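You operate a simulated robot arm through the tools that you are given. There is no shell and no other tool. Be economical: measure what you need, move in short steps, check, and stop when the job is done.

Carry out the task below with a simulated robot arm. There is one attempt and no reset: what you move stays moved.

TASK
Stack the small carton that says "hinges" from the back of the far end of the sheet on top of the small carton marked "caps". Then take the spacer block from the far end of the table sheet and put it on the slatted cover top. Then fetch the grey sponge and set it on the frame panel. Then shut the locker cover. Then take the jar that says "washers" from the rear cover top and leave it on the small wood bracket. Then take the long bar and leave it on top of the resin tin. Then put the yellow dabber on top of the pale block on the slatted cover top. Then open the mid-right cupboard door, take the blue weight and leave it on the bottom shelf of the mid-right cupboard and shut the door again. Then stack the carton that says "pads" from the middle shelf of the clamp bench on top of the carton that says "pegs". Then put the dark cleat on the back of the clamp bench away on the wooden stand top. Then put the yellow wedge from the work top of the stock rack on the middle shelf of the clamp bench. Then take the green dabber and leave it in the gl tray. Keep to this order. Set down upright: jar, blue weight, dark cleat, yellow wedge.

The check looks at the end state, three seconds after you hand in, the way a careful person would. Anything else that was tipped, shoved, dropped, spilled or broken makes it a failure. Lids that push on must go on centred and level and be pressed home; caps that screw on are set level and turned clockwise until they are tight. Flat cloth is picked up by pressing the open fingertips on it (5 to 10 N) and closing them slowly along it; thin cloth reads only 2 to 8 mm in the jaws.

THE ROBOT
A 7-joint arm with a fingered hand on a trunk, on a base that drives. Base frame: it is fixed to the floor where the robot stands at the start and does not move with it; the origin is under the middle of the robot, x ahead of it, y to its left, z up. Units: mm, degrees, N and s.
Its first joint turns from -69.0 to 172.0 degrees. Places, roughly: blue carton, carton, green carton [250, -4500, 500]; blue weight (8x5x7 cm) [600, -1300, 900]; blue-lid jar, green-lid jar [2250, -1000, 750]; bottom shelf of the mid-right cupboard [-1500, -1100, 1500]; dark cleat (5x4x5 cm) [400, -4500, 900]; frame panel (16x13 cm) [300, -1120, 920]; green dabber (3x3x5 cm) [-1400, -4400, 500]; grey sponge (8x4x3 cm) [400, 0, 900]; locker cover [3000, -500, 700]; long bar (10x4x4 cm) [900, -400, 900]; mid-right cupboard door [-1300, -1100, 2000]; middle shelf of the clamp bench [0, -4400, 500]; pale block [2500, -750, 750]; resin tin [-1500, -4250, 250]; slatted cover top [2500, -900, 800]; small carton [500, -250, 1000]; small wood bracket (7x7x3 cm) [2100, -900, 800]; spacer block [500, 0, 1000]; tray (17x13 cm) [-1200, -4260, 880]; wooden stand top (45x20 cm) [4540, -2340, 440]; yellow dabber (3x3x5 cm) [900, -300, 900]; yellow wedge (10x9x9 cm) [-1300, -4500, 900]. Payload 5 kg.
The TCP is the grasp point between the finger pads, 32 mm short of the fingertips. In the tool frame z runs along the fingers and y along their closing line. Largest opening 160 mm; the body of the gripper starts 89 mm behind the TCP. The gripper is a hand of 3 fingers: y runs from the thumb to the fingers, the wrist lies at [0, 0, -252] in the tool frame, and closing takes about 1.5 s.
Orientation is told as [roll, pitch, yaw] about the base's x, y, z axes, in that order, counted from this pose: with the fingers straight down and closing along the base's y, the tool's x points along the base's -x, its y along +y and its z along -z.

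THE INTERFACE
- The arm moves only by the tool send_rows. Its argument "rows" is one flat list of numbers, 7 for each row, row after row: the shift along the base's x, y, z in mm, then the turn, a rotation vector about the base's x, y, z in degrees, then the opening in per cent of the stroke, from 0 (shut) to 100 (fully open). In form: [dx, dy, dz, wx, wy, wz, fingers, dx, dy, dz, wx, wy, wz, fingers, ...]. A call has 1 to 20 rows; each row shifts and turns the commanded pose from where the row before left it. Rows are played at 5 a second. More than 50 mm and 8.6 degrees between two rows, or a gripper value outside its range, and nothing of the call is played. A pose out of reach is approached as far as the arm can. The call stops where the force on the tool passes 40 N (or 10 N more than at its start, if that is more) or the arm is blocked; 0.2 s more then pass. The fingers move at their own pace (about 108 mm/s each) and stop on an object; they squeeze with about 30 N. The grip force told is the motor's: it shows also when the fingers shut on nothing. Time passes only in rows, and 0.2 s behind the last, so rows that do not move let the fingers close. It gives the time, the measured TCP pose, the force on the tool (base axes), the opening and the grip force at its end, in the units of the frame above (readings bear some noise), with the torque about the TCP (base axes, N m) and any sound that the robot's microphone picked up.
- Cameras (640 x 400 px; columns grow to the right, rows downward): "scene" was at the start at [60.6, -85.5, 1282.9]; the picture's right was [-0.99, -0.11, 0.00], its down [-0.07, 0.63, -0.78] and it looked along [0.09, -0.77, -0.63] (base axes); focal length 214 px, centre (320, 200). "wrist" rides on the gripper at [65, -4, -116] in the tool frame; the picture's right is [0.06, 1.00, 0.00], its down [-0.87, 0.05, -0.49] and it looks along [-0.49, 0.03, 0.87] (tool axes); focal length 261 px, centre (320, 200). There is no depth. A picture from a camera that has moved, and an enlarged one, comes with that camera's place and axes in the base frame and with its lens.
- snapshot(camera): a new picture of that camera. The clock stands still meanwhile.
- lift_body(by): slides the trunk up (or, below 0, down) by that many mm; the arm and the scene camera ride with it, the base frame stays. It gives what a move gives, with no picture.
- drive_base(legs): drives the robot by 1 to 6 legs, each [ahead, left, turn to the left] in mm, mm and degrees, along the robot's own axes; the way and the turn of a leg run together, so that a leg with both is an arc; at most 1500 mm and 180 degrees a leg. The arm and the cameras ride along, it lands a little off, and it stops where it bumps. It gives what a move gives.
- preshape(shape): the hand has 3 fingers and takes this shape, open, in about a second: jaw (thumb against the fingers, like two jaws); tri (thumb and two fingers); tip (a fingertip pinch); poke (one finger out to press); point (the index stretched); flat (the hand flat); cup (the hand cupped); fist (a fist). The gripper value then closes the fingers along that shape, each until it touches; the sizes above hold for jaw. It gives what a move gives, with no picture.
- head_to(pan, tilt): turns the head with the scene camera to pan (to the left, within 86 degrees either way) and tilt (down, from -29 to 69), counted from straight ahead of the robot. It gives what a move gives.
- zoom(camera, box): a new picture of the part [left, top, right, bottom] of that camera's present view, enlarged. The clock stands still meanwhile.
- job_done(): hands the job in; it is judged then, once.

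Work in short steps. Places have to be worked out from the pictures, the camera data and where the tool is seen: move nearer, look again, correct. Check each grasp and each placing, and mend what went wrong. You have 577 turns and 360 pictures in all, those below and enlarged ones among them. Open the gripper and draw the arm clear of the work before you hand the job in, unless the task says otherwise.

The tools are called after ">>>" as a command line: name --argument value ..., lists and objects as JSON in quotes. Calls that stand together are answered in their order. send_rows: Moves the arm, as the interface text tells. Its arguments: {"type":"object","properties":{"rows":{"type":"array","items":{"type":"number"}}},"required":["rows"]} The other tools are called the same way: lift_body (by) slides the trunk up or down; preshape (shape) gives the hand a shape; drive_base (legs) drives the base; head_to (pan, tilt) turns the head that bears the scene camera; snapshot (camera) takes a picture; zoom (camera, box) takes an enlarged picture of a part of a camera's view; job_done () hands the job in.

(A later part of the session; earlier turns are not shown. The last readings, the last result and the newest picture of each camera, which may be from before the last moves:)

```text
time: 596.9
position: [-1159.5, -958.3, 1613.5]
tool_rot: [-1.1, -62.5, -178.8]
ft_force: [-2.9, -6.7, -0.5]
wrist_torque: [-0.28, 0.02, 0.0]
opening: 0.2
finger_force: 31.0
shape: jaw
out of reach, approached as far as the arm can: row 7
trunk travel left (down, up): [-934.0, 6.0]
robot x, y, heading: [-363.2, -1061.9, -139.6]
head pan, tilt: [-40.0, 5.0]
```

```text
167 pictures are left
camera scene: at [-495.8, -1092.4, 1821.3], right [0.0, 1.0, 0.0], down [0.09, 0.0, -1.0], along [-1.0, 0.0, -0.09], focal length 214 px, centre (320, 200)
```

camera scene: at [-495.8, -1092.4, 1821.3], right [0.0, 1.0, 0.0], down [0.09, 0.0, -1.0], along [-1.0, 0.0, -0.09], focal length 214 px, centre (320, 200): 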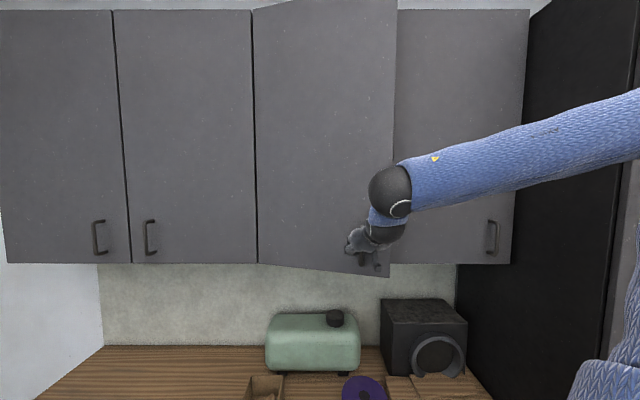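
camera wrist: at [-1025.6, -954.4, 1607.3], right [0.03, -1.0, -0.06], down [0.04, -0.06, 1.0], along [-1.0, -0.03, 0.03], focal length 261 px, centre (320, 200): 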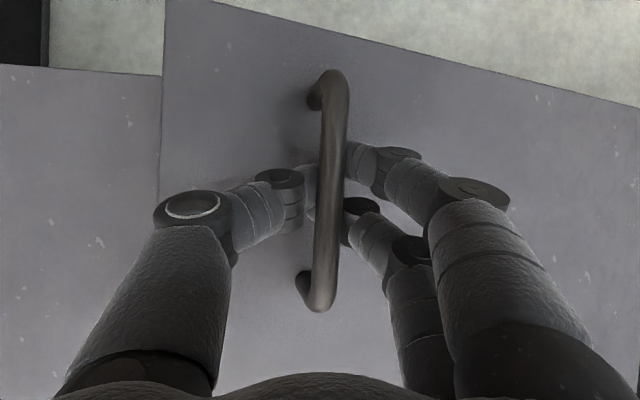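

The door follows. I continue by backing the base along the arc with the handle hooked.

>>> drive_base --legs '[[-48, 98, 0]]'

>>> snapshot --camera "scene"

>>> snapshot --camera "wrist"

```text
time: 598.1
position: [-1072.6, -1007.4, 1614.5]
tool_rot: [-1.4, -62.5, -178.3]
ft_force: [-1.6, -7.3, -6.8]
wrist_torque: [-0.02, 0.21, -0.09]
opening: 0.1
finger_force: 29.7
shape: jaw
trunk travel left (down, up): [-934.0, 6.0]
robot x, y, heading: [-288.9, -1098.1, -139.3]
head pan, tilt: [-40.0, 5.0]
stopped in leg 1: the robot was blocked; the commanded pose is now the measured one
```

```text
166 pictures are left
camera scene: at [-409.9, -1136.2, 1821.1], right [-0.01, 1.0, 0.0], down [0.09, 0.0, -1.0], along [-1.0, -0.01, -0.09], focal length 214 px, centre (320, 200)
```

scene: 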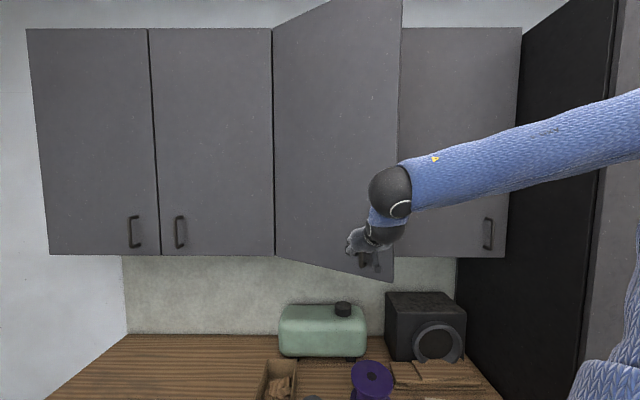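

```text
165 pictures are left
camera wrist: at [-940.4, -1001.2, 1607.7], right [0.04, -1.0, -0.07], down [0.04, -0.06, 1.0], along [-1.0, -0.04, 0.03], focal length 261 px, centre (320, 200)
```

wrist: 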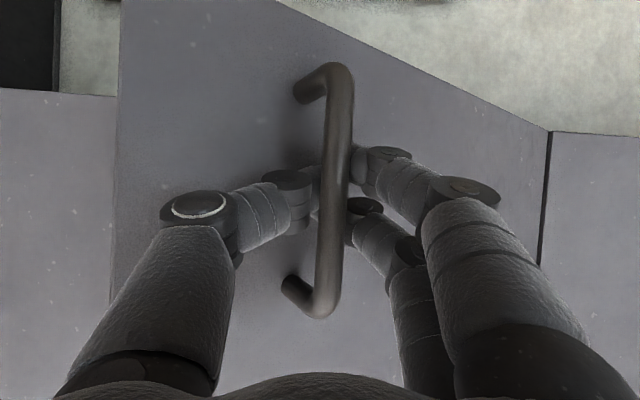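

Blocked by the table behind. The door is ~28° open. I open the fingers, rotate the hand to point down around the vertical bar, and regrip it that way so it can come closer.

>>> send_rows --rows '[0, 0, 0, 0, 0, 0, 40, 0, 0, 0, 0, 0, 0, 40, 0, 0, 0, 0, 0, 0, 40, 2, 0, 0, 0, -8.5, 0, 40, 2, 0, 0, 0, -8.5, 0, 40, 2, 0, 0, 0, -8.5, 0, 40, 2, 0, 0, 0, -8.5, 0, 40, 0, 0, 0, 0, -8.5, 0, 40, 0, 0, 0, 0, -8.5, 0, 40, 0, 0, 0, 0, -8.5, 0, 40, 0, 0, 0, 0, -2.5, 0, 40, 0, 0, 0, 0, 0, 0, 40]'

>>> snapshot --camera "wrist"

>>> snapshot --camera "scene"

```text
time: 600.7
position: [-1069.3, -999.5, 1613.6]
tool_rot: [0.2, -0.4, -179.4]
ft_force: [0.0, 0.2, -0.2]
wrist_torque: [-0.02, 0.03, -0.04]
opening: 63.5
finger_force: 0.0
shape: jaw
trunk travel left (down, up): [-934.0, 6.0]
robot x, y, heading: [-284.2, -1098.2, -139.3]
head pan, tilt: [-40.0, 5.0]
```

```text
164 pictures are left
camera wrist: at [-1001.8, -994.9, 1726.5], right [0.07, -1.0, 0.0], down [-0.86, -0.06, 0.5], along [-0.5, -0.04, -0.87], focal length 261 px, centre (320, 200)
```

wrist: 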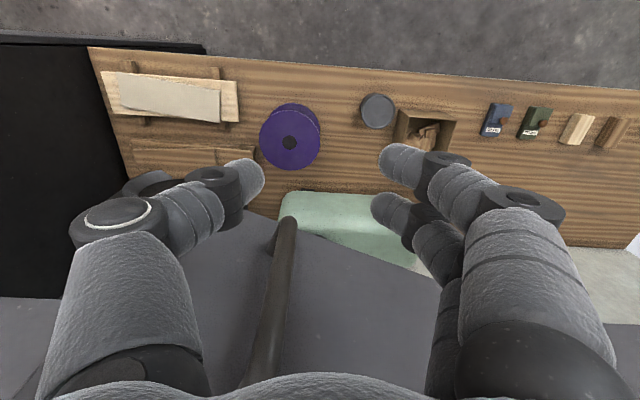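

```text
163 pictures are left
camera scene: at [-413.2, -1130.0, 1821.3], right [-0.01, 1.0, 0.0], down [0.09, 0.0, -1.0], along [-1.0, -0.01, -0.09], focal length 214 px, centre (320, 200)
```

scene: 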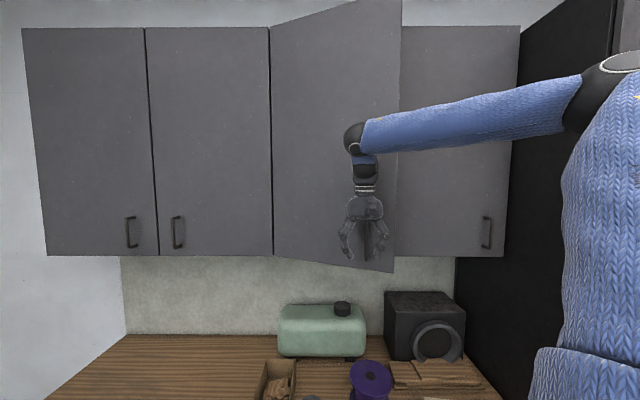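

The handle is at ≈(-1125,-977). I move in with the fingers vertical, straddling the bar, and grip.

>>> send_rows --rows '[0, 11, 0, 0, 0, -7, 40, 0, 11, 0, 0, 0, -7, 40, -20, 0, 0, 0, 0, -7, 40, -20, 0, 0, 0, 0, 0, 40, -12, 0, 0, 0, 0, 0, 40, 0, 0, 0, 0, 0, 0, 0, 0, 0, 0, 0, 0, 0, 0, 0, 0, 0, 0, 0, 0, 0, 0, 0, 0, 0, 0, 0, 0]'

>>> snapshot --camera "wrist"

```text
time: 602.7
position: [-1120.6, -976.8, 1613.9]
tool_rot: [0.2, -0.4, 159.7]
ft_force: [2.7, 4.7, -4.0]
wrist_torque: [0.06, -0.07, 0.02]
opening: 0.0
finger_force: 30.2
shape: jaw
trunk travel left (down, up): [-934.0, 6.0]
robot x, y, heading: [-281.2, -1099.3, -139.6]
head pan, tilt: [-40.0, 5.0]
```

```text
162 pictures are left
camera wrist: at [-1056.6, -996.3, 1726.8], right [-0.29, -0.96, 0.0], down [-0.83, 0.25, 0.5], along [-0.48, 0.14, -0.87], focal length 261 px, centre (320, 200)
```

wrist: 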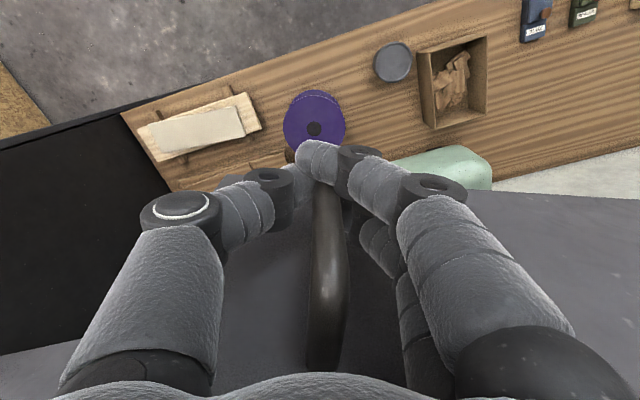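

The bar is caged by the fingers. I sweep the door open along its arc.

>>> send_rows --rows '[11, -6, 0, 0, 0, -2, 0, 12, -6, 0, 0, 0, -2, 0, 15, -9, 0, 0, 0, -2.5, 0, 15, -10, 0, 0, 0, -2.5, 0, 14, -10, 0, 0, 0, -2.5, 0, 14, -11, 0, 0, 0, -2.5, 0, 13, -12, 0, 0, 0, -2.5, 0, 13, -12, 0, 0, 0, -2.5, 0, 12, -13, 0, 0, 0, -2.5, 0, 12, -13, 0, 0, 0, -2.5, 0, 0, 0, 0, 0, 0, 0, 0]'

>>> snapshot --camera "scene"

```text
time: 605.1
position: [-991.3, -1079.7, 1612.5]
tool_rot: [0.2, -0.3, 135.7]
ft_force: [3.7, 3.0, -5.0]
wrist_torque: [0.08, -0.14, -0.02]
opening: 0.0
finger_force: 30.0
shape: jaw
trunk travel left (down, up): [-934.0, 6.0]
robot x, y, heading: [-281.9, -1098.7, -139.6]
head pan, tilt: [-40.0, 5.0]
```

```text
161 pictures are left
camera scene: at [-414.1, -1129.2, 1821.2], right [-0.01, 1.0, 0.0], down [0.09, 0.0, -1.0], along [-1.0, -0.01, -0.09], focal length 214 px, centre (320, 200)
```

scene: 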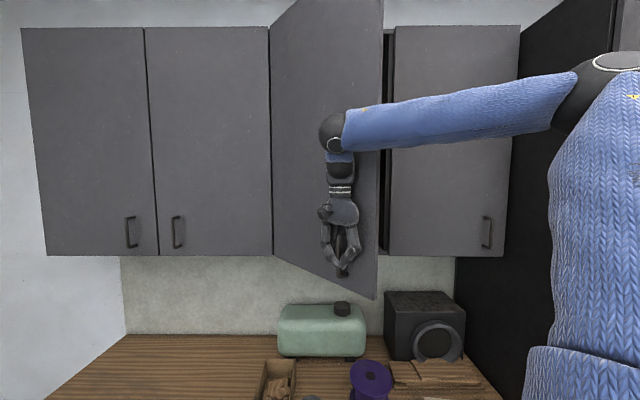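

Door at ~45°. A bit further, then release.

>>> send_rows --rows '[10, -12, 0, 0, 0, -2.5, 0, 10, -13, 0, 0, 0, -2.5, 0, 9, -14, 0, 0, 0, -2.5, 0, 0, 0, 0, 0, 0, 0, 0, 0, 0, 0, 0, 0, 0, 40, 0, 0, 0, 0, 0, 0, 45, 0, 0, 0, 0, 0, 0, 45]'

>>> snapshot --camera "wrist"

>>> snapshot --camera "scene"

```text
time: 606.7
position: [-961.6, -1118.2, 1611.4]
tool_rot: [0.2, -0.5, 128.1]
ft_force: [0.5, -1.2, 0.0]
wrist_torque: [-0.03, 0.01, -0.03]
opening: 71.2
finger_force: 0.0
shape: jaw
trunk travel left (down, up): [-934.0, 6.0]
robot x, y, heading: [-280.4, -1101.3, -139.4]
head pan, tilt: [-40.0, 5.0]
```

```text
160 pictures are left
camera wrist: at [-916.1, -1168.8, 1724.7], right [-0.75, -0.66, 0.0], down [-0.58, 0.65, 0.5], along [-0.33, 0.37, -0.87], focal length 261 px, centre (320, 200)
```

wrist: 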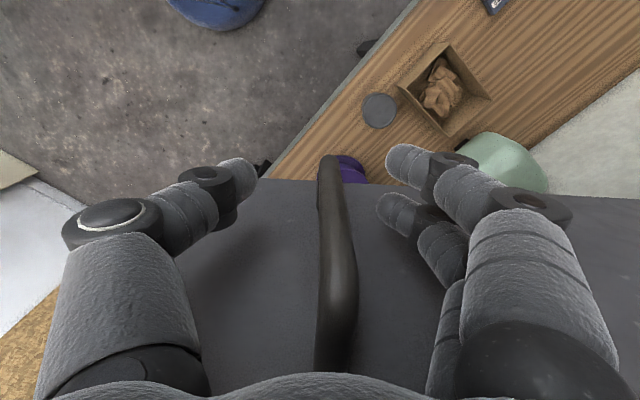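

```text
159 pictures are left
camera scene: at [-413.7, -1130.1, 1821.3], right [-0.01, 1.0, 0.0], down [0.09, 0.0, -1.0], along [-1.0, -0.01, -0.09], focal length 214 px, centre (320, 200)
```

scene: 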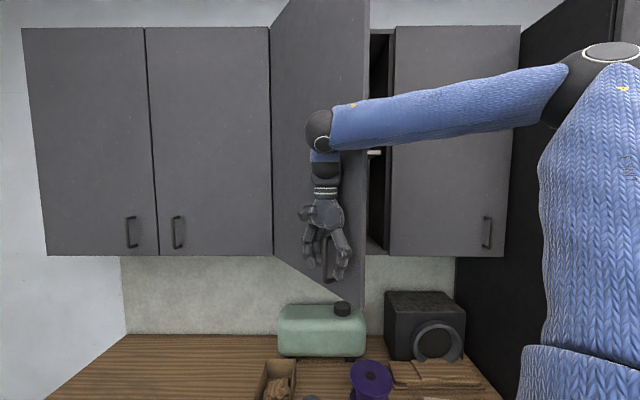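

Door ≈53° open. I back the hand off along the door's normal and then around its edge, shifting the base toward +y.

>>> send_rows --rows '[20, -27, 0, 0, 0, 0, 45, 20, -27, 0, 0, 0, 0, 45, 30, -20, 0, 0, 0, 4, 45, 45, 0, 0, 0, 0, 8, 45, 45, 0, 0, 0, 0, 8, 45, 40, 20, 0, 0, 0, 8, 45, 0, 45, 0, 0, 0, 8, 30, 0, 45, 0, 0, 0, 8, 10, 0, 0, 0, 0, 0, 0, 0]'

>>> snapshot --camera "scene"

```text
time: 608.7
position: [-762.1, -1086.4, 1613.5]
tool_rot: [0.2, -0.5, 172.2]
ft_force: [-0.4, -0.4, -0.4]
wrist_torque: [0.06, -0.01, -0.02]
opening: 0.0
finger_force: 26.0
shape: jaw
trunk travel left (down, up): [-934.0, 6.0]
robot x, y, heading: [-279.8, -1098.0, -139.6]
head pan, tilt: [-40.0, 5.0]
```

```text
158 pictures are left
camera scene: at [-414.0, -1133.4, 1821.2], right [-0.01, 1.0, 0.0], down [0.09, 0.0, -1.0], along [-1.0, -0.01, -0.09], focal length 214 px, centre (320, 200)
```

scene: 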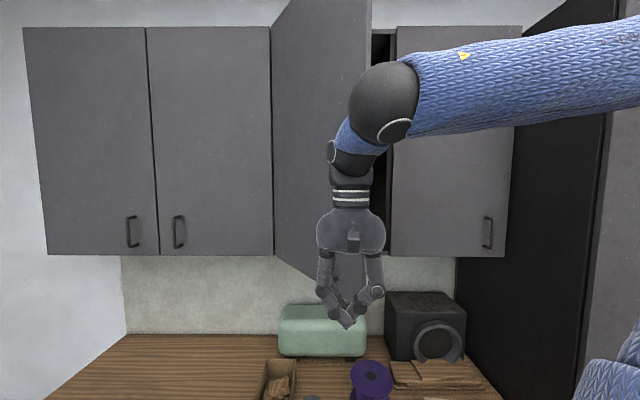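

>>> drive_base --legs '[[-110, -205, 0]]'

>>> snapshot --camera "scene"

```text
time: 610.4
position: [-807.7, -858.3, 1614.3]
tool_rot: [0.2, -0.4, 172.2]
ft_force: [-0.2, 0.8, 0.6]
wrist_torque: [0.03, -0.01, -0.02]
opening: 0.0
finger_force: 30.1
shape: jaw
trunk travel left (down, up): [-934.0, 6.0]
robot x, y, heading: [-331.8, -873.0, -139.8]
head pan, tilt: [-40.0, 5.0]
```

```text
157 pictures are left
camera scene: at [-459.5, -904.8, 1821.3], right [-0.01, 1.0, 0.0], down [0.09, 0.0, -1.0], along [-1.0, -0.01, -0.09], focal length 214 px, centre (320, 200)
```

scene: 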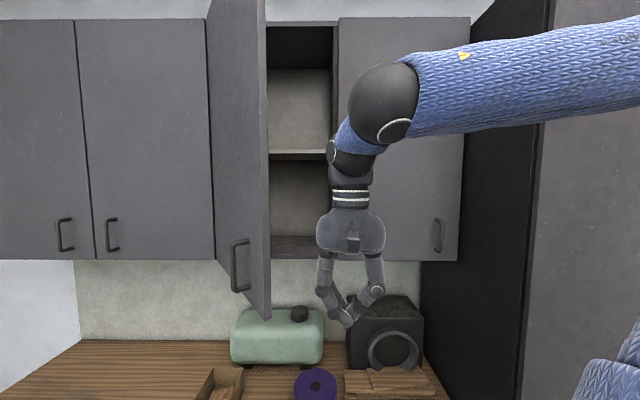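

The interior is visible (≈400 mm clear height). I move the closed fingers behind the door's edge and push it wider.

>>> send_rows --rows '[-45, 0, 0, 0, 0, -5, 0, -45, 0, 0, 0, 0, -5, 0, -45, 0, 0, 0, 0, -5, 0, -45, 0, 0, 0, 0, -5, 0, 0, -40, 0, 0, 0, 0, 0, 0, -40, 0, 0, 0, 0, 0, 0, -30, 0, 0, 0, 0, 0, 10, -25, 0, 0, 0, 0, 0, 12, -25, 0, 0, 0, 0, 0, 12, -25, 0, 0, 0, 0, 0, 12, -25, 0, 0, 0, 0, 0, 0, 0, 0, 0, 0, 0, 0]'

>>> snapshot --camera "scene"

```text
time: 612.9
position: [-936.9, -1063.2, 1615.3]
tool_rot: [0.1, -0.7, 152.5]
ft_force: [19.4, 10.5, -6.3]
wrist_torque: [-1.08, 2.91, 1.37]
opening: 0.0
finger_force: 29.6
shape: jaw
trunk travel left (down, up): [-934.0, 6.0]
robot x, y, heading: [-328.3, -873.2, -139.6]
head pan, tilt: [-40.0, 5.0]
stopped in row 12: the force on the tool passed its limit (the readings are from after the stop); the commanded pose is now the measured one
```

```text
156 pictures are left
camera scene: at [-452.5, -903.6, 1822.0], right [-0.01, 1.0, 0.0], down [0.08, 0.0, -1.0], along [-1.0, -0.01, -0.08], focal length 214 px, centre (320, 200)
```

scene: 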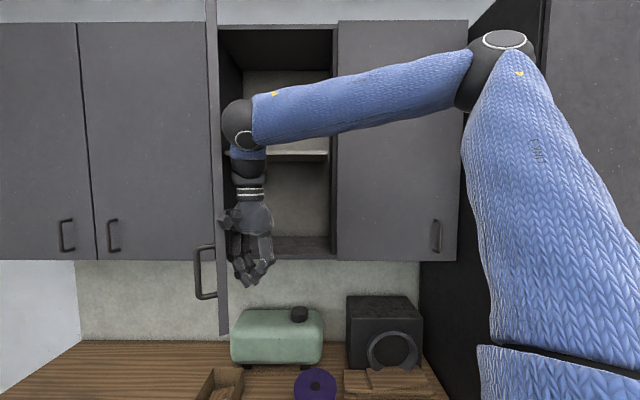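

The door is now ~80° open. I retreat the hand clear.

>>> send_rows --rows '[0, 15, 0, 0, 0, 0, 0, 0, 40, 0, 0, 0, 0, 0, 0, 45, 0, 0, 0, 4, 0, 10, 45, 0, 0, 0, 5, 0, 45, 10, 0, 0, 0, 5, 0, 45, 0, 0, 0, 0, 5, 0, 45, 0, 0, 0, 0, 0, 0, 0, 0, 0, 0, 0, 0, 0]'

>>> snapshot --camera "scene"

```text
time: 614.7
position: [-798.2, -909.0, 1613.7]
tool_rot: [0.1, -0.4, 171.4]
ft_force: [-1.0, 0.3, 0.1]
wrist_torque: [0.04, -0.02, 0.04]
opening: 0.2
finger_force: 29.3
shape: jaw
trunk travel left (down, up): [-934.0, 6.0]
robot x, y, heading: [-328.1, -871.6, -139.8]
head pan, tilt: [-40.0, 5.0]
```

```text
155 pictures are left
camera scene: at [-459.8, -904.8, 1821.3], right [-0.01, 1.0, 0.0], down [0.09, 0.0, -1.0], along [-1.0, -0.01, -0.09], focal length 214 px, centre (320, 200)
```

scene: 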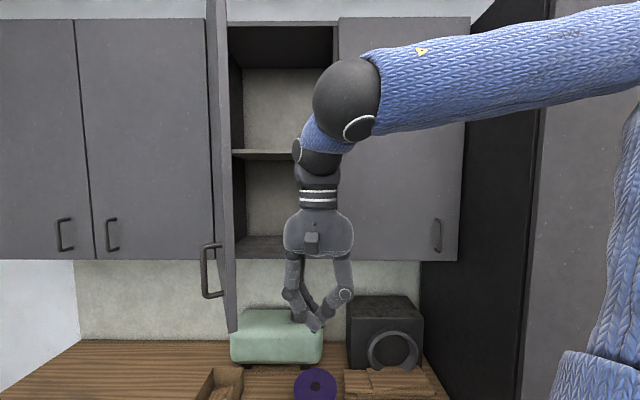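

Now fetch the blue weight: turn around (arm sweeping via +y), move to y≈-1270 along the table.

>>> drive_base --legs '[[0, 0, -90], [0, 0, -90], [-224, -334, 0]]'

>>> lift_body --by -300

>>> head_to --pan -40 --tilt 40

>>> snapshot --camera "scene"

```text
time: 624.8
position: [172.6, -1240.6, 1614.4]
tool_rot: [0.0, -0.6, -10.4]
ft_force: [-0.7, -0.8, 0.0]
wrist_torque: [-0.02, 0.01, -0.02]
opening: 0.1
finger_force: 30.1
shape: jaw
trunk travel left (down, up): [-934.0, 6.0]
robot x, y, heading: [-294.5, -1268.8, 39.0]
head pan, tilt: [-40.0, 5.0]
```

```text
time: 627.8
position: [171.3, -1241.5, 1314.1]
tool_rot: [0.1, -0.5, -10.4]
ft_force: [0.3, 0.0, 0.0]
wrist_torque: [-0.01, -0.02, 0.0]
opening: 0.0
finger_force: 30.4
shape: jaw
trunk travel left (down, up): [-634.0, 306.0]
robot x, y, heading: [-295.8, -1267.8, 38.7]
head pan, tilt: [-40.0, 5.0]
```

```text
time: 628.8
position: [171.9, -1241.2, 1314.8]
tool_rot: [0.2, -0.5, -10.4]
ft_force: [0.2, 0.4, 0.1]
wrist_torque: [0.06, 0.01, 0.0]
opening: 0.0
finger_force: 29.9
shape: jaw
trunk travel left (down, up): [-634.0, 306.0]
robot x, y, heading: [-295.7, -1265.7, 38.4]
head pan, tilt: [-40.0, 40.0]
```

```text
154 pictures are left
camera scene: at [-171.3, -1235.7, 1465.6], right [-0.02, -1.0, 0.0], down [-0.64, 0.01, -0.77], along [0.77, -0.02, -0.64], focal length 214 px, centre (320, 200)
```

scene: 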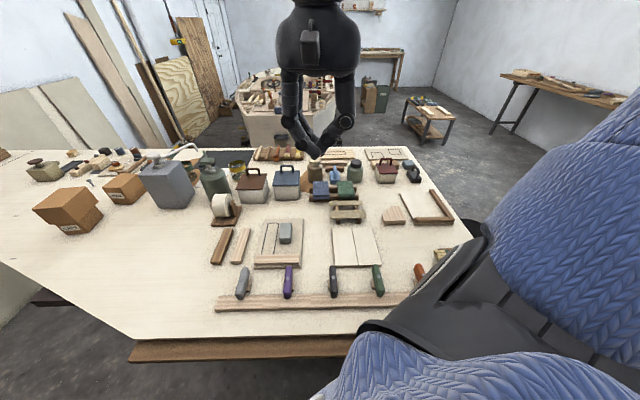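

>>> zoom --camera "scene" --box '[280, 140, 420, 228]'

>>> snapshot --camera "wrist"

```text
4.55 times, centred on (350, 184) of scene
camera zoom: at [-171.3, -1235.7, 1465.6], right [-0.02, -1.0, 0.0], down [-0.64, 0.01, -0.77], along [0.77, -0.02, -0.64], focal length 975 px, centre (184, 273)
```

zoom: 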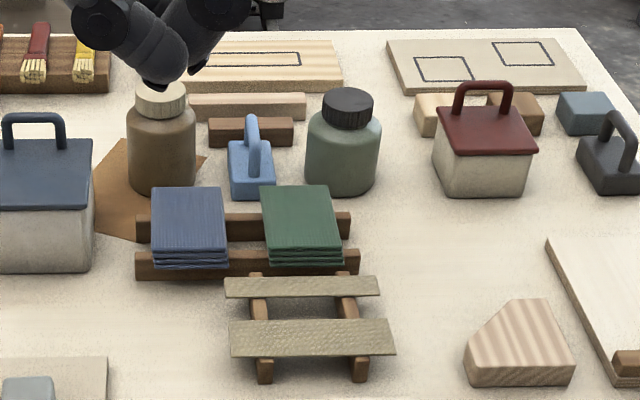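

```text
152 pictures are left
camera wrist: at [107.4, -1232.8, 1427.4], right [0.12, 0.99, 0.0], down [0.86, -0.1, 0.5], along [0.5, -0.06, -0.87], focal length 261 px, centre (320, 200)
```

wrist: 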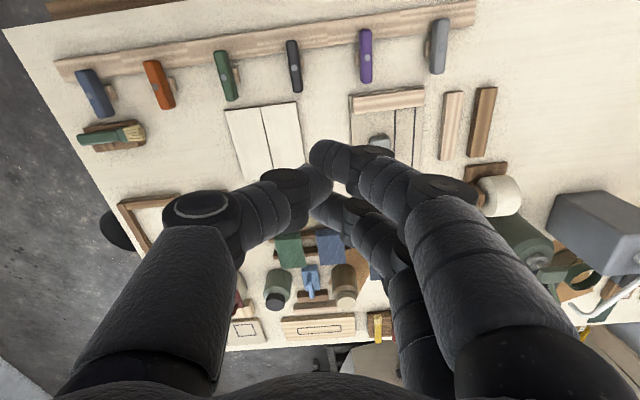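

The weight sits between two jars; its arch handle is the best grip. I move in front of it and tilt the hand 40° toward +x to look.

>>> send_rows --rows '[40, -10, 0, 0, 0, 2.5, 20, 40, -10, 0, 0, 0, 2.5, 20, 40, -10, 0, 0, 0, 2.5, 20, 40, -10, 0, 0, 0, 2.5, 20, 40, -10, -10, 0, 0, 0, 20, 40, -10, -10, 0, 0, 0, 20, 40, -10, -20, 0, 0, 0, 20, 40, -10, -20, 0, -8, 0, 20, 0, 0, -20, 0, -8, 0, 20, 0, 0, 0, 0, -8, 0, 20, 0, 0, 0, 0, -8, 0, 20, 0, 0, 0, 0, -8, 0, 20, 0, 0, 0, 0, 0, 0, 20]'

>>> snapshot --camera "wrist"

```text
time: 631.6
position: [493.0, -1321.2, 1234.2]
tool_rot: [0.6, -40.5, -0.6]
ft_force: [0.0, 0.4, 0.3]
wrist_torque: [0.0, -0.03, 0.02]
opening: 31.7
finger_force: 0.1
shape: jaw
trunk travel left (down, up): [-634.0, 306.0]
robot x, y, heading: [-290.7, -1263.6, 39.0]
head pan, tilt: [-40.0, 40.0]
```

```text
151 pictures are left
camera wrist: at [368.2, -1325.1, 1277.4], right [-0.04, 1.0, -0.03], down [0.34, 0.05, 0.94], along [0.94, 0.03, -0.34], focal length 261 px, centre (320, 200)
```

wrist: 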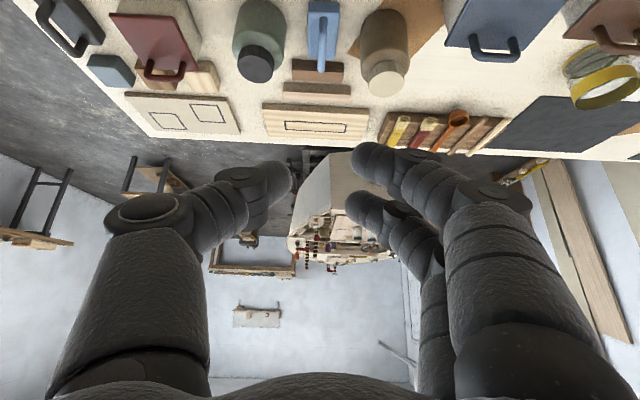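

>>> zoom --camera "wrist" --box '[230, 0, 420, 120]'

```text
3.33 times, centred on (325, 60) of wrist
camera zoom: at [368.2, -1325.1, 1277.4], right [-0.04, 1.0, -0.03], down [0.34, 0.05, 0.94], along [0.94, 0.03, -0.34], focal length 869 px, centre (303, 667)
```

zoom: 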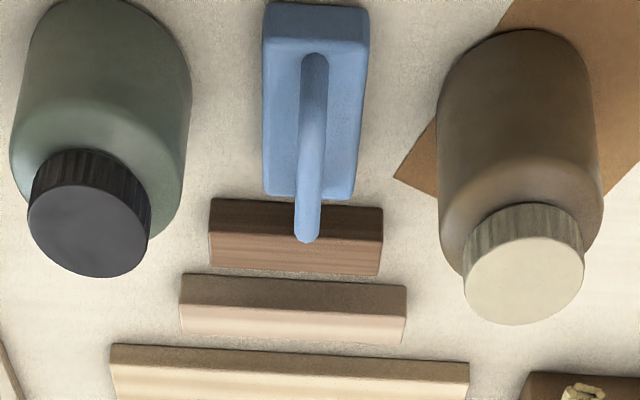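

Fingers' outer joints would hit the jars if closing across y, so I'll grip the arch lengthwise (closing along x) with the hand tilted 30° toward -y. I reorient at a safe height.

>>> send_rows --rows '[0, 0, 0, 0, 8, 0, 50, 0, 0, 0, 0, 8, 0, 50, 0, 0, 0, 0, 8, 0, 50, 0, 0, 0, 0, 8, 0, 50, 0, 0, 0, 0, 8, -8, 60, 0, 0, 0, 0, 0, -8.5, 60, 0, 0, 0, 0, 0, -8.5, 60, 0, 0, 0, 0, 0, -8.5, 60, 0, 0, 0, 0, 0, -8.5, 60, 0, 0, 0, 0, 0, -8.5, 60, 0, 0, 0, 0, 0, -8.5, 60, 0, 0, 0, 0, 0, -8.5, 60, 0, 0, 0, 0, 0, -8.5, 60, 0, 0, 0, 0, 0, -8.5, 60, 0, 0, 0, 0, 0, -5, 60, 0, 0, 0, 0, 0, 0, 60]'

```text
refused: row 5 steps farther than a row can; nothing moved
```

>>> send_rows --rows '[0, 0, 0, 0, 8, 0, 50, 0, 0, 0, 0, 8, 0, 50, 0, 0, 0, 0, 8, 0, 50, 0, 0, 0, 0, 8, 0, 50, 0, 0, 0, 0, 8, 0, 60, 0, 0, 0, 0, 0, -8.5, 60, 0, 0, 0, 0, 0, -8.5, 60, 0, 0, 0, 0, 0, -8.5, 60, 0, 0, 0, 0, 0, -8.5, 60, 0, 0, 0, 0, 0, -8.5, 60, 0, 0, 0, 0, 0, -8.5, 60, 0, 0, 0, 0, 0, -8.5, 60, 0, 0, 0, 0, 0, -8.5, 60, 0, 0, 0, 0, 0, -8.5, 60, 0, 0, 0, 0, 0, -8.5, 60, 0, 0, 0, 0, 0, -5, 60, 0, 0, 0, 0, 0, 0, 60]'

```text
time: 635.2
position: [493.2, -1321.3, 1234.3]
tool_rot: [-0.1, -0.6, -90.4]
ft_force: [0.4, -0.3, -0.1]
wrist_torque: [0.01, -0.01, 0.01]
opening: 95.3
finger_force: 0.0
shape: jaw
trunk travel left (down, up): [-634.0, 306.0]
robot x, y, heading: [-295.0, -1266.3, 38.6]
head pan, tilt: [-40.0, 40.0]
```

>>> send_rows --rows '[37, 0, -25, 0, 0, 0, 60, 37, 0, -25, 0, 0, 0, 60, 37, 0, -25, 0, 0, 0, 60, 37, 0, -25, 0, 0, 0, 60, 0, 0, 0, -7.5, 0, 0, 60, 0, 0, 0, -7.5, 0, 0, 60, 0, 0, 0, -7.5, 0, 0, 60, 0, 0, 0, -7.5, 0, 0, 60, 0, 0, 0, 0, 0, 0, 60]'

>>> snapshot --camera "wrist"

>>> zoom --camera "scene" --box '[260, 110, 420, 230]'

```text
time: 637.2
position: [636.3, -1330.0, 1125.6]
tool_rot: [0.6, -30.0, -90.5]
ft_force: [-0.4, 0.9, 0.6]
wrist_torque: [0.02, 0.0, 0.0]
opening: 95.6
finger_force: 0.0
shape: jaw
out of reach, approached as far as the arm can: row 8
trunk travel left (down, up): [-634.0, 306.0]
robot x, y, heading: [-294.0, -1263.1, 38.8]
head pan, tilt: [-40.0, 40.0]
```

```text
149 pictures are left
camera wrist: at [632.7, -1215.9, 1190.5], right [1.0, 0.05, -0.02], down [0.04, -0.51, 0.86], along [0.03, -0.86, -0.51], focal length 261 px, centre (320, 200)
```

wrist: 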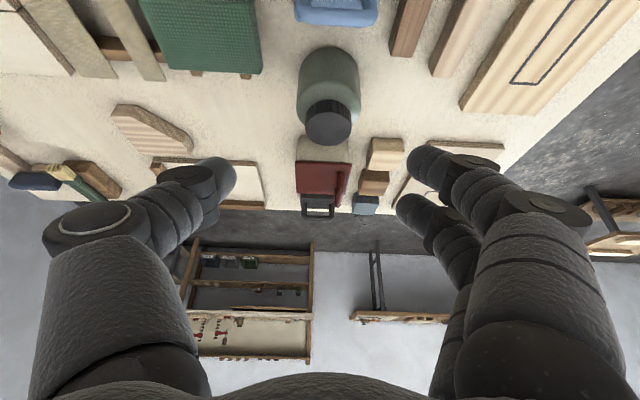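

```text
3.33 times, centred on (340, 170) of scene
camera zoom: at [-171.9, -1235.4, 1465.6], right [-0.02, -1.0, 0.0], down [-0.64, 0.01, -0.77], along [0.77, -0.02, -0.64], focal length 715 px, centre (253, 300)
```

zoom: 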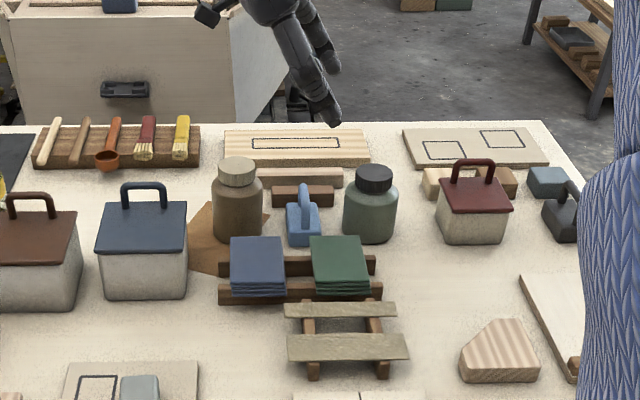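

I reduce the tilt to ~18°, line up over the handle, and look.

>>> send_rows --rows '[3, 9, -15, 6, 0, 0, 60, 2, 9, -15, 6, 0, 0, 60, 0, 0, -15, 0, 0, 0, 60, 0, 0, 0, 0, 0, 0, 60]'

>>> snapshot --camera "wrist"

```text
time: 638.2
position: [641.8, -1312.0, 1079.4]
tool_rot: [0.2, -18.4, -90.5]
ft_force: [-0.4, 0.0, -0.2]
wrist_torque: [0.02, -0.01, -0.02]
opening: 95.4
finger_force: 0.0
shape: jaw
trunk travel left (down, up): [-634.0, 306.0]
robot x, y, heading: [-292.9, -1267.1, 38.7]
head pan, tilt: [-40.0, 40.0]
```

```text
147 pictures are left
camera wrist: at [638.3, -1214.2, 1167.3], right [1.0, 0.05, -0.02], down [0.05, -0.67, 0.74], along [0.03, -0.74, -0.67], focal length 261 px, centre (320, 200)
```

wrist: 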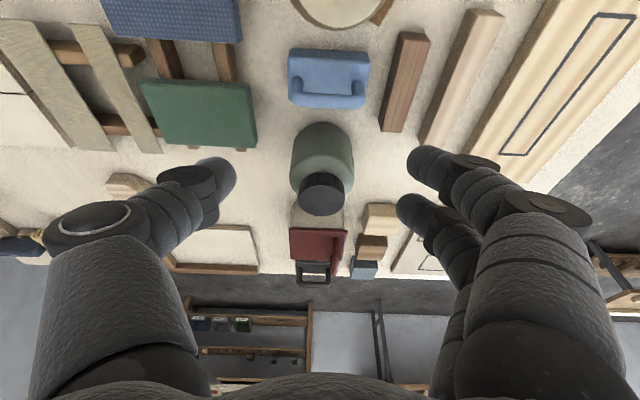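

Handle centre ≈ (648,-1312), 57 mm long. Adjust, descend and close.

>>> send_rows --rows '[6, 9, -25, 0, 0, 0, 60, 0, 0, -30, 0, 0, 0, 60, 0, 0, -25, 0, 0, 0, 60, 0, 0, -18, 0, 0, 0, 60, 0, 0, 0, 0, 0, 0, 60]'

>>> snapshot --camera "wrist"

>>> zoom --camera "scene" --box '[280, 130, 400, 210]'

```text
time: 639.4
position: [646.4, -1301.7, 980.8]
tool_rot: [0.2, -18.5, -90.4]
ft_force: [-0.3, 0.3, -0.4]
wrist_torque: [-0.01, -0.02, -0.01]
opening: 95.3
finger_force: 0.1
shape: jaw
trunk travel left (down, up): [-634.0, 306.0]
robot x, y, heading: [-296.3, -1265.1, 38.8]
head pan, tilt: [-40.0, 40.0]
```

```text
146 pictures are left
camera wrist: at [643.7, -1204.0, 1067.1], right [1.0, 0.05, -0.02], down [0.05, -0.67, 0.74], along [0.03, -0.74, -0.67], focal length 261 px, centre (320, 200)
```

wrist: 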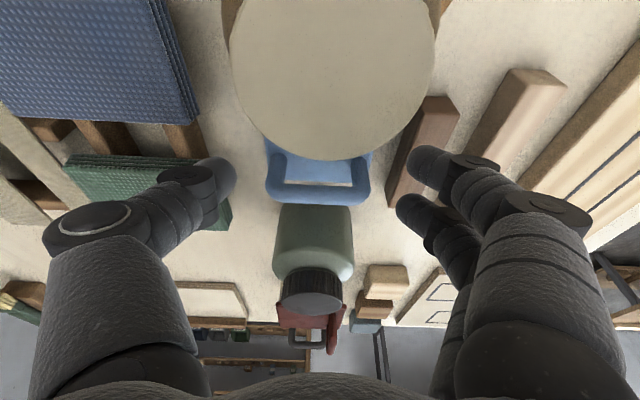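

```text
5.00 times, centred on (340, 170) of scene
camera zoom: at [-171.4, -1235.5, 1465.6], right [-0.02, -1.0, 0.0], down [-0.64, 0.01, -0.77], along [0.77, -0.02, -0.64], focal length 1072 px, centre (220, 350)
```

zoom: 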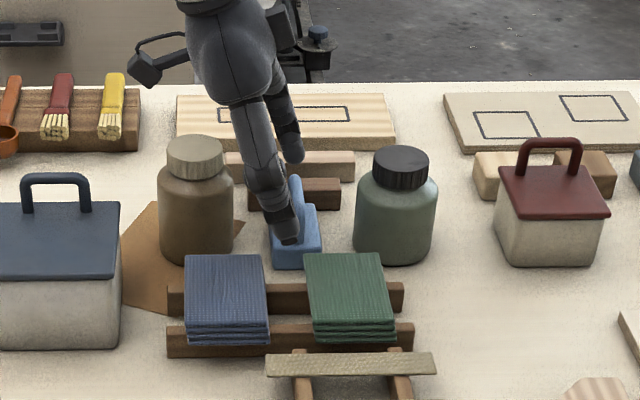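

Handle is between the fingers. Close.

>>> send_rows --rows '[0, 0, 0, 0, 0, 0, 25, 0, 0, 0, 0, 0, 0, 25, 0, 0, 0, 0, 0, 0, 25, 0, 0, 0, 0, 0, 0, 20, 0, 0, 0, 0, 0, 0, 20]'

>>> snapshot --camera "wrist"

```text
time: 640.6
position: [646.5, -1302.4, 980.0]
tool_rot: [0.1, -18.5, -90.3]
ft_force: [1.0, 2.1, -1.0]
wrist_torque: [0.11, -0.01, -0.04]
opening: 12.5
finger_force: 22.1
shape: jaw
trunk travel left (down, up): [-634.0, 306.0]
robot x, y, heading: [-297.8, -1265.3, 38.8]
head pan, tilt: [-40.0, 40.0]
```

```text
144 pictures are left
camera wrist: at [644.3, -1204.2, 1066.8], right [1.0, 0.05, -0.02], down [0.05, -0.67, 0.74], along [0.03, -0.74, -0.67], focal length 261 px, centre (320, 200)
```

wrist: 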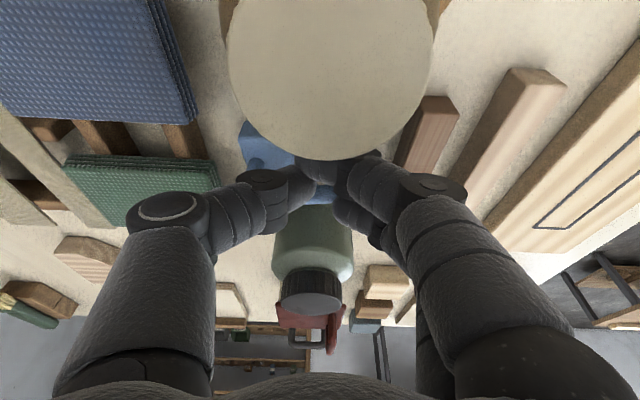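

>>> zoom --camera "scene" --box '[300, 140, 380, 200]'

>>> zoom --camera "wrist" --box '[200, 90, 420, 260]'

```text
6.67 times, centred on (340, 170) of scene
camera zoom: at [-170.9, -1235.5, 1465.5], right [-0.02, -1.0, 0.0], down [-0.64, 0.01, -0.77], along [0.77, -0.02, -0.64], focal length 1430 px, centre (187, 400)
```

zoom: 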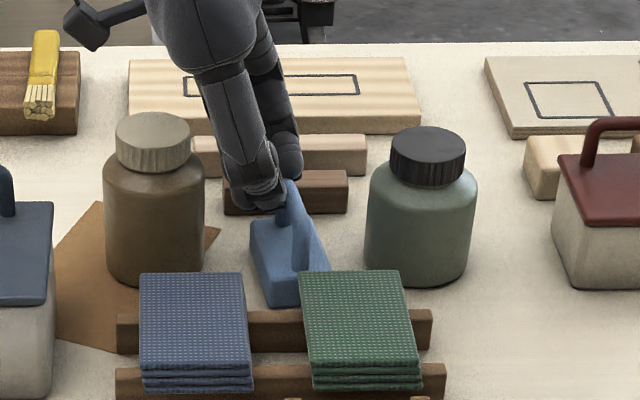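

```text
2.35 times, centred on (310, 175) of wrist
camera zoom: at [644.3, -1204.2, 1066.8], right [1.0, 0.05, -0.02], down [0.05, -0.67, 0.74], along [0.03, -0.74, -0.67], focal length 613 px, centre (344, 259)
```

zoom: 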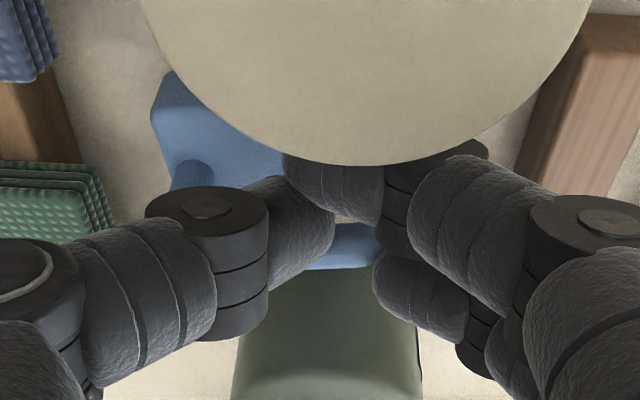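

The weight was turned by the closing fingers. I open again and look.

>>> send_rows --rows '[0, 0, 0, 0, 0, 0, 40, 0, 0, 0, 0, 0, 0, 60, 0, 0, 0, 0, 0, 0, 60, 0, 0, 30, 0, 0, 0, 60, 0, 0, 40, 0, 0, 0, 60, 0, 0, 40, 0, 0, 0, 60, 0, 0, 0, 0, 0, 0, 60]'

>>> zoom --camera "wrist" --box '[200, 0, 460, 150]'

>>> zoom --camera "scene" --box '[290, 140, 390, 210]'

```text
time: 642.2
position: [648.7, -1307.7, 1088.7]
tool_rot: [0.1, -18.6, -90.4]
ft_force: [0.1, 0.2, 0.6]
wrist_torque: [-0.02, 0.04, -0.04]
opening: 95.6
finger_force: 0.1
shape: jaw
trunk travel left (down, up): [-634.0, 306.0]
robot x, y, heading: [-292.6, -1267.6, 38.6]
head pan, tilt: [-40.0, 40.0]
```

```text
2.46 times, centred on (330, 75) of wrist
camera zoom: at [645.4, -1208.2, 1177.2], right [1.0, 0.05, -0.02], down [0.05, -0.67, 0.74], along [0.03, -0.74, -0.67], focal length 642 px, centre (295, 508)
```

zoom: 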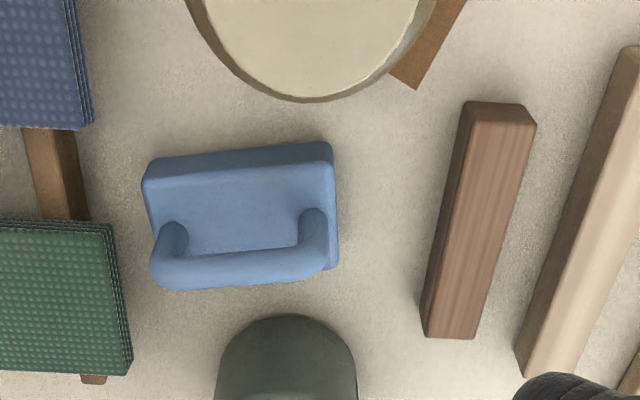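

```text
5.71 times, centred on (340, 175) of scene
camera zoom: at [-170.0, -1235.8, 1465.4], right [-0.02, -1.0, 0.0], down [-0.64, 0.01, -0.77], along [0.77, -0.02, -0.64], focal length 1226 px, centre (206, 343)
```

zoom: 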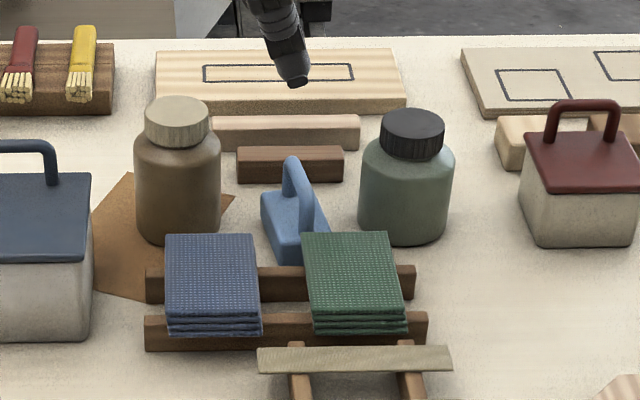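

Gripping the arch's legs isn't stable. Better: hand tilted 60° pointing +x, closing across the handle bar near its front end, which keeps the finger joints in front of the jars. I reorient at a safe height.

>>> send_rows --rows '[-20, 0, 40, 6.2, 0, 0, 40, -30, 0, 30, 6.2, 0, 0, 40, -30, 0, 30, 6.2, 0, 0, 30, -40, 0, 0, 0, 0, 8.5, 25, -40, 0, 0, 0, 0, 8.5, 25, -30, 0, 0, 0, 0, 8.5, 25, 0, 0, 0, 0, 0, 8.5, 25, 0, 0, 0, 0, 0, 8.5, 25, 0, 0, 0, 0, 0, 8.5, 25, 0, 0, 0, 0, 0, 8.5, 25, 0, 0, 0, 0, 0, 8.5, 25, 0, 0, 0, 0, 0, 8.5, 25, 0, 0, 0, 0, 0, 8.5, 25, 0, 0, 0, 0, 0, 5, 25]'

>>> send_rows --rows '[0, 0, -10, 0, -7.5, 0, 25, 0, 0, -10, 0, -7.5, 0, 25, 0, 0, -10, 0, -7.5, 0, 25, 0, 0, -10, 0, -7.5, 0, 25, 0, 0, -10, 0, -7.5, 0, 25, 0, 0, -10, 0, -7.5, 0, 25, 0, 0, -10, 0, -7.5, 0, 25, 0, 0, -10, 0, -7.5, 0, 25, 0, 0, 0, 0, 0, 0, 25]'

>>> snapshot --camera "wrist"

```text
time: 645.2
position: [458.3, -1303.8, 1191.6]
tool_rot: [0.0, 0.0, -0.3]
ft_force: [1.3, -0.1, 0.2]
wrist_torque: [-0.02, 0.01, -0.01]
opening: 40.4
finger_force: 0.0
shape: jaw
trunk travel left (down, up): [-634.0, 306.0]
robot x, y, heading: [-296.3, -1267.7, 38.7]
head pan, tilt: [-40.0, 40.0]
```

```text
time: 647.2
position: [511.1, -1285.2, 1081.8]
tool_rot: [0.9, -60.0, -0.9]
ft_force: [-0.2, -0.6, 0.3]
wrist_torque: [0.03, -0.04, 0.03]
opening: 40.3
finger_force: 0.1
shape: jaw
out of reach, approached as far as the arm can: row 6, 7, 8
trunk travel left (down, up): [-634.0, 306.0]
robot x, y, heading: [-299.8, -1261.4, 38.8]
head pan, tilt: [-40.0, 40.0]
```

```text
139 pictures are left
camera wrist: at [379.0, -1288.1, 1080.5], right [-0.03, 1.0, -0.05], down [0.01, 0.05, 1.0], along [1.0, 0.03, -0.01], focal length 261 px, centre (320, 200)
```

wrist: 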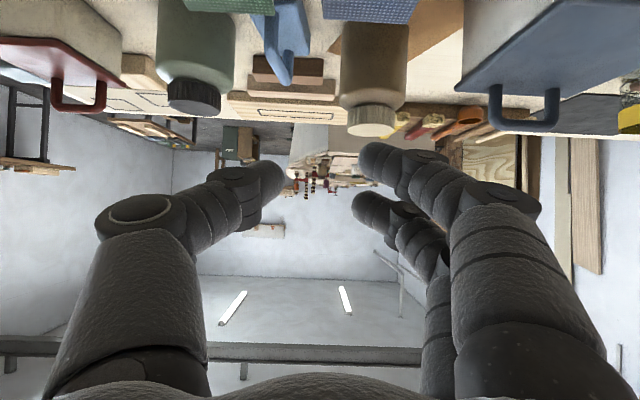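

>>> zoom --camera "wrist" --box '[220, 0, 360, 100]'

```text
4.00 times, centred on (290, 50) of wrist
camera zoom: at [379.0, -1288.1, 1080.5], right [-0.03, 1.0, -0.05], down [0.01, 0.05, 1.0], along [1.0, 0.03, -0.01], focal length 1043 px, centre (440, 800)
```

zoom: 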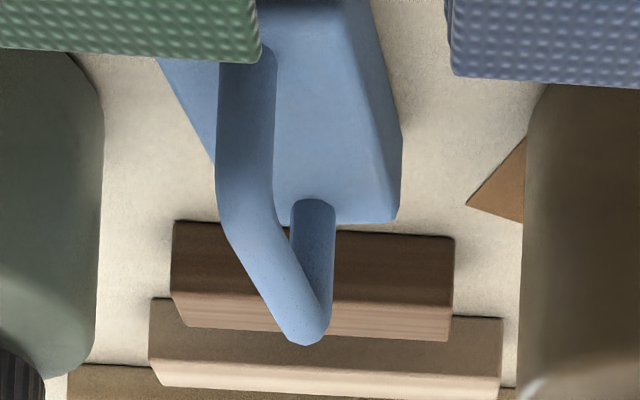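

Handle bar: near corner (598,-1325,955) to far corner (660,-1318,955). I align yaw 7° and approach so the tips straddle the bar's near part.

>>> send_rows --rows '[0, -19, -20, 0, 0, 4, 25, 0, -19, -22, 0, 0, 4, 25, 15, 0, -20, 0, 0, 0, 25, 20, 0, -15, 0, 0, 0, 25, 0, 0, 0, 0, 0, 0, 25]'

>>> snapshot --camera "wrist"

```text
time: 648.4
position: [553.8, -1322.5, 1000.2]
tool_rot: [0.8, -59.9, 7.2]
ft_force: [-0.2, -0.6, 0.1]
wrist_torque: [-0.01, -0.01, -0.02]
opening: 40.2
finger_force: 0.1
shape: jaw
out of reach, approached as far as the arm can: row 1
trunk travel left (down, up): [-634.0, 306.0]
robot x, y, heading: [-297.8, -1264.8, 38.7]
head pan, tilt: [-40.0, 40.0]
```

```text
137 pictures are left
camera wrist: at [422.3, -1344.7, 1000.7], right [-0.17, 0.98, -0.05], down [0.0, 0.05, 1.0], along [0.99, 0.17, -0.01], focal length 261 px, centre (320, 200)
```

wrist: 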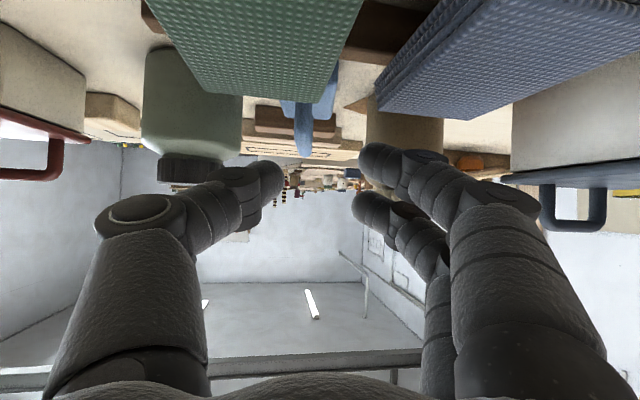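

>>> send_rows --rows '[12, -3, -10, 0, 0, 0, 25, 14, 0, -9, 0, 0, 0, 25, 14, 0, -9, 0, 0, 0, 25, 0, 0, 0, 0, 0, 0, 25]'

>>> snapshot --camera "wrist"

>>> zoom --camera "scene" --box '[290, 140, 390, 210]'

```text
time: 649.4
position: [593.2, -1325.8, 974.6]
tool_rot: [0.8, -59.9, 7.3]
ft_force: [0.0, 0.7, 0.1]
wrist_torque: [0.01, 0.06, -0.03]
opening: 40.1
finger_force: 0.0
shape: jaw
trunk travel left (down, up): [-634.0, 306.0]
robot x, y, heading: [-301.1, -1270.8, 38.4]
head pan, tilt: [-40.0, 40.0]
```

```text
136 pictures are left
camera wrist: at [462.3, -1347.6, 974.2], right [-0.17, 0.98, -0.05], down [0.0, 0.05, 1.0], along [0.99, 0.17, -0.01], focal length 261 px, centre (320, 200)
```

wrist: 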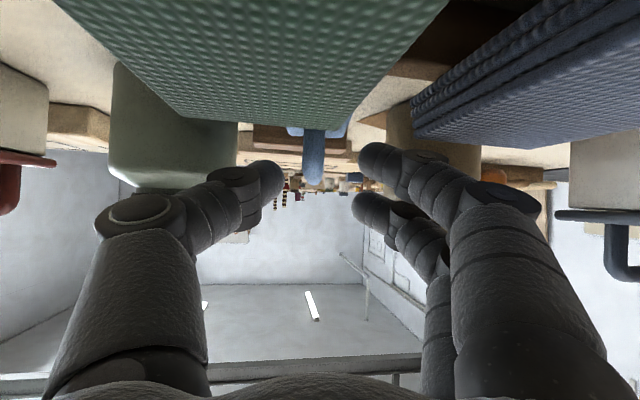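

```text
5.71 times, centred on (340, 175) of scene
camera zoom: at [-172.0, -1234.5, 1465.7], right [-0.02, -1.0, 0.0], down [-0.64, 0.01, -0.77], along [0.77, -0.02, -0.64], focal length 1226 px, centre (206, 343)
```

zoom: 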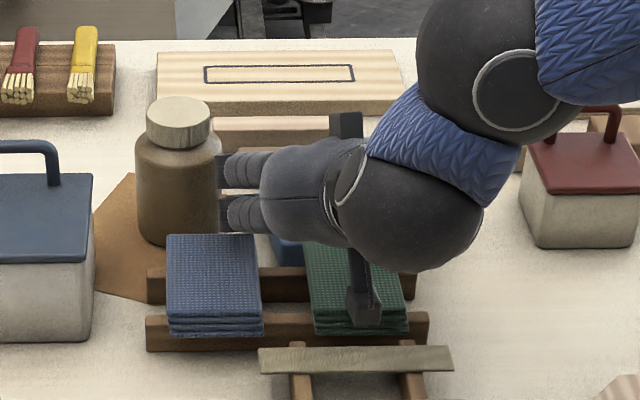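

>>> send_rows --rows '[4, 0, -6, 0, 0, 0, 25, 0, 0, 0, 0, 0, 0, 0, 0, 0, 0, 0, 0, 0, 0, 0, 0, 0, 0, 0, 0, 0, 0, 0, 0, 0, 0, 0, 0]'

>>> snapshot --camera "wrist"

```text
time: 650.6
position: [597.8, -1325.7, 967.6]
tool_rot: [0.8, -59.9, 7.1]
ft_force: [-0.8, 1.3, 0.1]
wrist_torque: [0.26, -0.11, 0.1]
opening: 0.8
finger_force: 29.9
shape: jaw
trunk travel left (down, up): [-634.0, 306.0]
robot x, y, heading: [-298.5, -1266.2, 38.6]
head pan, tilt: [-40.0, 40.0]
```

```text
134 pictures are left
camera wrist: at [467.0, -1347.9, 967.5], right [-0.17, 0.98, -0.05], down [0.0, 0.05, 1.0], along [0.99, 0.17, -0.01], focal length 261 px, centre (320, 200)
```

wrist: 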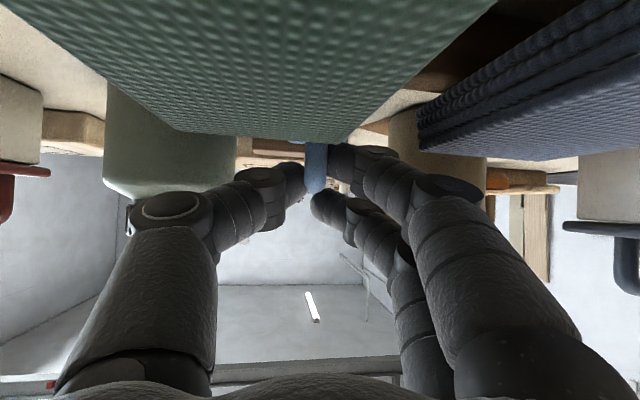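

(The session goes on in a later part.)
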